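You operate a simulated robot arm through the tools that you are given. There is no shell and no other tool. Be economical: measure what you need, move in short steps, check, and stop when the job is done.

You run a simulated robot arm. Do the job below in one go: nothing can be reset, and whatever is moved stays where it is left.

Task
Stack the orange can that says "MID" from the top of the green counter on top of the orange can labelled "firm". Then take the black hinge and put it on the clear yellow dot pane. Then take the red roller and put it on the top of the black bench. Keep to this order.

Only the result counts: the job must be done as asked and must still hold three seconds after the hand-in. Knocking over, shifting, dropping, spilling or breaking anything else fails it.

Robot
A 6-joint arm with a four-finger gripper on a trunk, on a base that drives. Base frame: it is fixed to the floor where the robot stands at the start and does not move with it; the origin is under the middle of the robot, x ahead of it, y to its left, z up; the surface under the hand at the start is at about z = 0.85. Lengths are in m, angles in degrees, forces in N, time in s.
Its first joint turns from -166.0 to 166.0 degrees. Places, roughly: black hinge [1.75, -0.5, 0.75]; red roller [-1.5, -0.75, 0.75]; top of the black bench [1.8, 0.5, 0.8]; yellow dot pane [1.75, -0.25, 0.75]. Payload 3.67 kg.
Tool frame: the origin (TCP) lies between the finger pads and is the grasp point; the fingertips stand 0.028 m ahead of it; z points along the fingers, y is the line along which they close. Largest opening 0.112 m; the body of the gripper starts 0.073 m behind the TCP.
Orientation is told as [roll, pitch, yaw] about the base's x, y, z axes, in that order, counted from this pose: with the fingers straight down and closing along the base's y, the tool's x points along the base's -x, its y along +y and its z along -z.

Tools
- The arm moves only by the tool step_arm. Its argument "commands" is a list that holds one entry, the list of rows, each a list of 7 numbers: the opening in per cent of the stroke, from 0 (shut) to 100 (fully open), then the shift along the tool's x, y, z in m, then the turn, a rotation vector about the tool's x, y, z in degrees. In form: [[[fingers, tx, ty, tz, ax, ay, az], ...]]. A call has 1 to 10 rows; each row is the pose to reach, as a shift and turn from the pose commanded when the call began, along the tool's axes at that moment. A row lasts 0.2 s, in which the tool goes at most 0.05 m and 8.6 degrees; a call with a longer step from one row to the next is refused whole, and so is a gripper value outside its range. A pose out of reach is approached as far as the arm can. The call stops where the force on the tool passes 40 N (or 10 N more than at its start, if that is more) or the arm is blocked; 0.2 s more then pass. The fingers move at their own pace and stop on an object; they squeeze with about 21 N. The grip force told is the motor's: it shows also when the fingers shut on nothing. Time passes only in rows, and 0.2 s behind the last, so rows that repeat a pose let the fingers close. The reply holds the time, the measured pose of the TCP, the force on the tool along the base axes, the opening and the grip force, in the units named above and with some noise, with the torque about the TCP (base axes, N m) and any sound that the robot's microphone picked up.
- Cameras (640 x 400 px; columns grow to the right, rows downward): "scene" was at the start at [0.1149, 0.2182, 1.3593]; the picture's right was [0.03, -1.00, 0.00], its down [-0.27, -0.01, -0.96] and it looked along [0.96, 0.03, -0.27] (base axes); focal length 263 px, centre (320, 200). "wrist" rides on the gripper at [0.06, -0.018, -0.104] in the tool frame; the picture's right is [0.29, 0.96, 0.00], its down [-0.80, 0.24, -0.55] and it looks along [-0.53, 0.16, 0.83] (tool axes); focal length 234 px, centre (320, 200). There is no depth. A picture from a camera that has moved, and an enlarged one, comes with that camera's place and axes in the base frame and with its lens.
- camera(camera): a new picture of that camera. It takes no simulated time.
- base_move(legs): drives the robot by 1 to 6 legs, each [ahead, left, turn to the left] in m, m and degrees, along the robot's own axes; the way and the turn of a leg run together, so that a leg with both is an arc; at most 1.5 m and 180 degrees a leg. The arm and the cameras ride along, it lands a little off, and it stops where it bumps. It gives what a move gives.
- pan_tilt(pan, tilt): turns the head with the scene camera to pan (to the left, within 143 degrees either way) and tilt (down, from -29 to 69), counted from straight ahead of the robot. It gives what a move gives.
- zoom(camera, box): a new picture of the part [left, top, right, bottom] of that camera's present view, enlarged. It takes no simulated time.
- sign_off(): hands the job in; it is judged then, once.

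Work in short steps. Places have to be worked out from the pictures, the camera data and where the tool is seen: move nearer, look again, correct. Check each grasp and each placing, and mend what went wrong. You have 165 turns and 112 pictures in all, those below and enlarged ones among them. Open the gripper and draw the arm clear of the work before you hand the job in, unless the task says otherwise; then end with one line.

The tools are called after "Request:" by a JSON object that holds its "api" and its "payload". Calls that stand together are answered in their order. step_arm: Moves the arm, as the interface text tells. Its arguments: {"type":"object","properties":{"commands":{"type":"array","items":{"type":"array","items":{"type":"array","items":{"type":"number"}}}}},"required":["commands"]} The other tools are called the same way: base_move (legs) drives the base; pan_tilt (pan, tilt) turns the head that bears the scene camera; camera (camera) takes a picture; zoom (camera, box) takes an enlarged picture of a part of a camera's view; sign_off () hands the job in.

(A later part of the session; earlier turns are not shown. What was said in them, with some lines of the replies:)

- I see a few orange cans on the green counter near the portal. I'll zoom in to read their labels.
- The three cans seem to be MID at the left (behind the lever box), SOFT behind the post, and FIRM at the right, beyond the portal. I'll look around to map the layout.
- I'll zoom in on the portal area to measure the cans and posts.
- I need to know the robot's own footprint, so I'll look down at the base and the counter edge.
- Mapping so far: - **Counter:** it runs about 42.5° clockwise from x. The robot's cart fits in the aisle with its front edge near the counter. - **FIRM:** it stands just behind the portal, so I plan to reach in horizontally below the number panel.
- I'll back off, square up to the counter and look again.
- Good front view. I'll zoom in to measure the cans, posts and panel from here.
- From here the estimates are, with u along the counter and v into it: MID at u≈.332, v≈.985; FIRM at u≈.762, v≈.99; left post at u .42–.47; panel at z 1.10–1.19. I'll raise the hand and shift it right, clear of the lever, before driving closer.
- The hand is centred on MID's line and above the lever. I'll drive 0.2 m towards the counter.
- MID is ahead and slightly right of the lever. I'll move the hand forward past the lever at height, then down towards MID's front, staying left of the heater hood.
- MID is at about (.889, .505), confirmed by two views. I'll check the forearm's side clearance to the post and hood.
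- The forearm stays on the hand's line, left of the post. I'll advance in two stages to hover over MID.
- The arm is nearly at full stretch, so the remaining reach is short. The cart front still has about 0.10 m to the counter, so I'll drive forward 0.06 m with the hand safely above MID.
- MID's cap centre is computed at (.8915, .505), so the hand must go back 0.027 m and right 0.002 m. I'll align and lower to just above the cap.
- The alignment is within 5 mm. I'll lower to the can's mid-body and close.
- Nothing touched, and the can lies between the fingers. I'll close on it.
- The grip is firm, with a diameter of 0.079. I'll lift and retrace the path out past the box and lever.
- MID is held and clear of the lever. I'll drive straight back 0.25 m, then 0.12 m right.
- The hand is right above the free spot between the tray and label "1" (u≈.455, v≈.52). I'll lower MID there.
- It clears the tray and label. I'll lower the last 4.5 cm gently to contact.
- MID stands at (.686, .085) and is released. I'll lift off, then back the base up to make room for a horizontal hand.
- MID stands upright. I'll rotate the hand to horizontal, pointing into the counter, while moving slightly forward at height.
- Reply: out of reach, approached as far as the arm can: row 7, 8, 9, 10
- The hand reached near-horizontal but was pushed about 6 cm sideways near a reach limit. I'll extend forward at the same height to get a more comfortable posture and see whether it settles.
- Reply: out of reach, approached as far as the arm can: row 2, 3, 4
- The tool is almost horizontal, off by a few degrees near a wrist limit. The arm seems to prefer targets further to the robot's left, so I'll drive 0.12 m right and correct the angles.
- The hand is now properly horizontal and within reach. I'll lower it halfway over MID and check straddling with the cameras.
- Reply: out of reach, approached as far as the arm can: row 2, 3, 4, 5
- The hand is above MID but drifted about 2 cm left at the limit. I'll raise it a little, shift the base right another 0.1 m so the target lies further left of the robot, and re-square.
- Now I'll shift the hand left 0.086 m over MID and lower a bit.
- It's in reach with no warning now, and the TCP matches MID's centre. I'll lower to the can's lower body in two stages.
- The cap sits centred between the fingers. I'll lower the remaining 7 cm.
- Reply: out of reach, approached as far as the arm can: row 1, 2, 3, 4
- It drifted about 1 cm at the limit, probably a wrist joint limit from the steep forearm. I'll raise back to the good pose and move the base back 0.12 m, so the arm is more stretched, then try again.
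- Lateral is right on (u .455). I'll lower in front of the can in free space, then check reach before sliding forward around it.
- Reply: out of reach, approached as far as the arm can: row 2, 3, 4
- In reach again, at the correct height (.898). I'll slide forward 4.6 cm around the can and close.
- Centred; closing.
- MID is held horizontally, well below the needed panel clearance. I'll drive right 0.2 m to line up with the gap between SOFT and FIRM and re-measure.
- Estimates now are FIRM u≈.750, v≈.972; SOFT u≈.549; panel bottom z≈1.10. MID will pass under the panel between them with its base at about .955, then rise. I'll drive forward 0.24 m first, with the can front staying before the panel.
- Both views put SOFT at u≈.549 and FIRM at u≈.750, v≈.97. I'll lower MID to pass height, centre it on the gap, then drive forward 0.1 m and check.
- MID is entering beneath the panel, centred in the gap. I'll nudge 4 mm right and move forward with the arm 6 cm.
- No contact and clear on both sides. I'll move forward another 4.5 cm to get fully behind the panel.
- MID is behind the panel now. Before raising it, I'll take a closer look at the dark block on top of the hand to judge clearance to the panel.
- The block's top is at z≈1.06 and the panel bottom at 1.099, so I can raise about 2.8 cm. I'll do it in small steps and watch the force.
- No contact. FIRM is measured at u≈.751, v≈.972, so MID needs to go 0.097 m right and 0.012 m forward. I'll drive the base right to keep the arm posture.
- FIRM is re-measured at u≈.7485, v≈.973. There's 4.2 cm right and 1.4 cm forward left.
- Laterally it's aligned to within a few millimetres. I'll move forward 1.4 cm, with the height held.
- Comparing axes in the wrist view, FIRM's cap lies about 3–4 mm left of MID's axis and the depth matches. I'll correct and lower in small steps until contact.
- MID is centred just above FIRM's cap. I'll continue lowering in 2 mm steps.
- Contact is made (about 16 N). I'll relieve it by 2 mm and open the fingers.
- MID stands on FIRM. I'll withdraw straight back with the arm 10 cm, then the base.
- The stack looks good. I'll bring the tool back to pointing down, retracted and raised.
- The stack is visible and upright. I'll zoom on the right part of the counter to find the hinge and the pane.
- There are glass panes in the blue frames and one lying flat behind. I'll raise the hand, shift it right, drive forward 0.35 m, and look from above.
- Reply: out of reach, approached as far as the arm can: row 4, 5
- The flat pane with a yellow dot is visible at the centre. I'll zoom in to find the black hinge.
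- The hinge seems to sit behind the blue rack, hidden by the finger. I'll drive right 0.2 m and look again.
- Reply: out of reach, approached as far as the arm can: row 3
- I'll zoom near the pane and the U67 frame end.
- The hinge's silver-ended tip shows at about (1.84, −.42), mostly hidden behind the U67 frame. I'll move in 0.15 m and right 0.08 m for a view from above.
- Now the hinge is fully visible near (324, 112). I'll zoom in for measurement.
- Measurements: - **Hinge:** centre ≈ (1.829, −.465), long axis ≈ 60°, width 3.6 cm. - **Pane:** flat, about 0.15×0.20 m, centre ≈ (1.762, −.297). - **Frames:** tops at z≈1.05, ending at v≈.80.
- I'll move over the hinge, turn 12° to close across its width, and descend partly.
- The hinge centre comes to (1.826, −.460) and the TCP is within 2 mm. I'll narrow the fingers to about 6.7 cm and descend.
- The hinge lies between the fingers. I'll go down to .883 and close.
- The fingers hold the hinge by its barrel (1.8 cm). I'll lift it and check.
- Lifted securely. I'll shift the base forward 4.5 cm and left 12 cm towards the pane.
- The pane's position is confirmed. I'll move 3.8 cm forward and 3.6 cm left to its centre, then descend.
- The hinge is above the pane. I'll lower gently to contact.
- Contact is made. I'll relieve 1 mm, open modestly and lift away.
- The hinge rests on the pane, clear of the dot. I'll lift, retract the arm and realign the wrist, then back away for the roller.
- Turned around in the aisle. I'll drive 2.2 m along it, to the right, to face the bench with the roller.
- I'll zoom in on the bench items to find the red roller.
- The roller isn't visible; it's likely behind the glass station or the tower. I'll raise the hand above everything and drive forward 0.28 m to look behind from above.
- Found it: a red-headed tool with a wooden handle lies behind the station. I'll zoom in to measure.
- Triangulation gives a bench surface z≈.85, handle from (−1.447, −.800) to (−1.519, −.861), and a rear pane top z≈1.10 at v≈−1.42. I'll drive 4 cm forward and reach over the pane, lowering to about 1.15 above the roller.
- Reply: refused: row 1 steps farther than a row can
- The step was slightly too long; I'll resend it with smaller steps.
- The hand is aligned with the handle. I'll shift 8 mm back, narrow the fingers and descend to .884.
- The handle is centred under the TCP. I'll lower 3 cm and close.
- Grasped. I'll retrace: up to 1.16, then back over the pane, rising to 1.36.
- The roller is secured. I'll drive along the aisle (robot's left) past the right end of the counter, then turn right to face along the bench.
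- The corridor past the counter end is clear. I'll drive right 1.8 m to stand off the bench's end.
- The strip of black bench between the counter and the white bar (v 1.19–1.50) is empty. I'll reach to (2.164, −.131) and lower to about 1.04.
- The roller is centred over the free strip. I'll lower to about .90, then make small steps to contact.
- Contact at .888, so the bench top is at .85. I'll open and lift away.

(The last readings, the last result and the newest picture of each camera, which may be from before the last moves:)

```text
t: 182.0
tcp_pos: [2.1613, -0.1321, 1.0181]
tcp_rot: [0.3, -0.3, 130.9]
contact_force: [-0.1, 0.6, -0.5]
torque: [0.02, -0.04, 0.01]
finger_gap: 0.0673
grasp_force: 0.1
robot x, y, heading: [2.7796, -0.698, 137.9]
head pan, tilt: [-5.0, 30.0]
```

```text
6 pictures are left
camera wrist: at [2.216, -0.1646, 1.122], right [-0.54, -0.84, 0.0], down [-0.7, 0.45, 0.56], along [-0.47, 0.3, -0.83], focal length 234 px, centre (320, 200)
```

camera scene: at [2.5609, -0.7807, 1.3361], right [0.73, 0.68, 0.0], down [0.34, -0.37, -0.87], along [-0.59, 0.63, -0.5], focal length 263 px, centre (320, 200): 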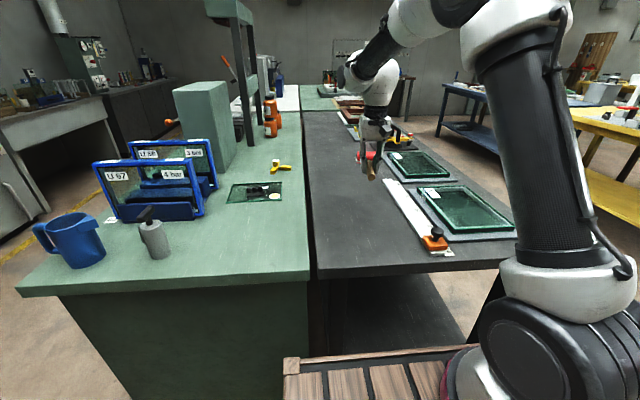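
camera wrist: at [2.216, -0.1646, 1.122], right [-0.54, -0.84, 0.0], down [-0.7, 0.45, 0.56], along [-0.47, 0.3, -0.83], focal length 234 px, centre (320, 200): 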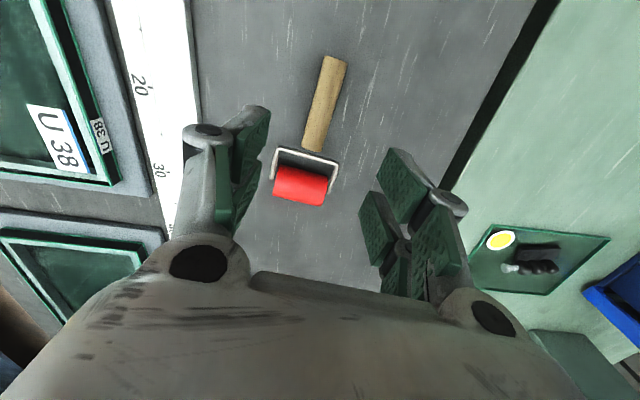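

The roller lies on the bench and the hinge is still on the pane. I'll retract the arm clear, back away and take a final look.

Request:
{"api": "step_arm", "payload": {"commands": [[[60, 0, 0, -0.05, 0, 0, 0], [60, 0, 0, -0.1, 0, 0, 0], [60, 0, 0, -0.15, 0, 0, 0], [60, 0.045, 0, -0.17, 0, 0, 0], [60, 0.09, 0, -0.19, 0, 0, 0], [60, 0.135, 0, -0.2, 0, 0, 0], [60, 0.18, 0, -0.2, 0, 0, 0]]]}}

Request:
{"api": "base_move", "payload": {"legs": [[-0.2, 0, 0]]}}

Request:
{"api": "zoom", "payload": {"camera": "scene", "box": [200, 60, 460, 260]}}

```text
t: 183.6
tcp_pos: [2.2815, -0.2675, 1.2145]
tcp_rot: [0.3, -0.3, 131.0]
contact_force: [-0.6, 1.2, -1.9]
torque: [-0.06, -0.07, -0.02]
finger_gap: 0.0669
grasp_force: 0.0
robot x, y, heading: [2.784, -0.6984, 138.0]
head pan, tilt: [-5.0, 30.0]
```

```text
t: 185.2
tcp_pos: [2.4297, -0.4005, 1.2154]
tcp_rot: [0.3, -0.3, 130.9]
contact_force: [-0.7, -0.2, -0.1]
torque: [0.01, 0.0, 0.0]
finger_gap: 0.0669
grasp_force: 0.0
robot x, y, heading: [2.9268, -0.8328, 138.2]
head pan, tilt: [-5.0, 30.0]
```

```text
2.00 times, centred on (330, 160) of scene
camera zoom: at [2.7086, -0.9141, 1.3361], right [0.73, 0.68, 0.0], down [0.34, -0.37, -0.87], along [-0.59, 0.63, -0.5], focal length 525 px, centre (300, 280)
```

zoom: 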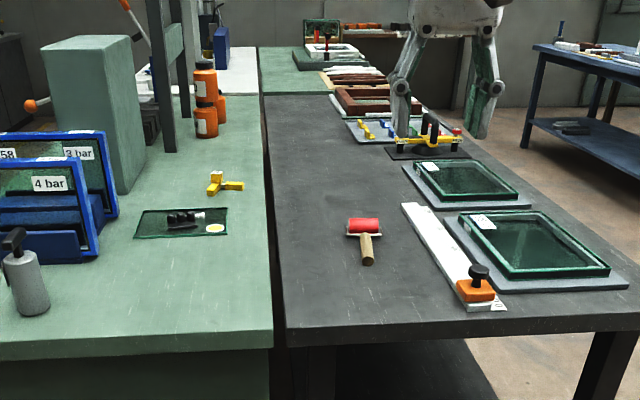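

All three results hold: MID is stacked on FIRM, the hinge is on the pane and the roller is on the black bench. The arm is clear and the gripper open, so I'll hand in.

Request:
{"api": "sign_off", "payload": {}}

```text
The job is handed in.
```

I did the job in the order you asked and handed it in: the MID can is stacked on the FIRM can, the black hinge is on the yellow dot pane, and the red roller is on top of the black bench; the last picture before hand-in showed all three in place.
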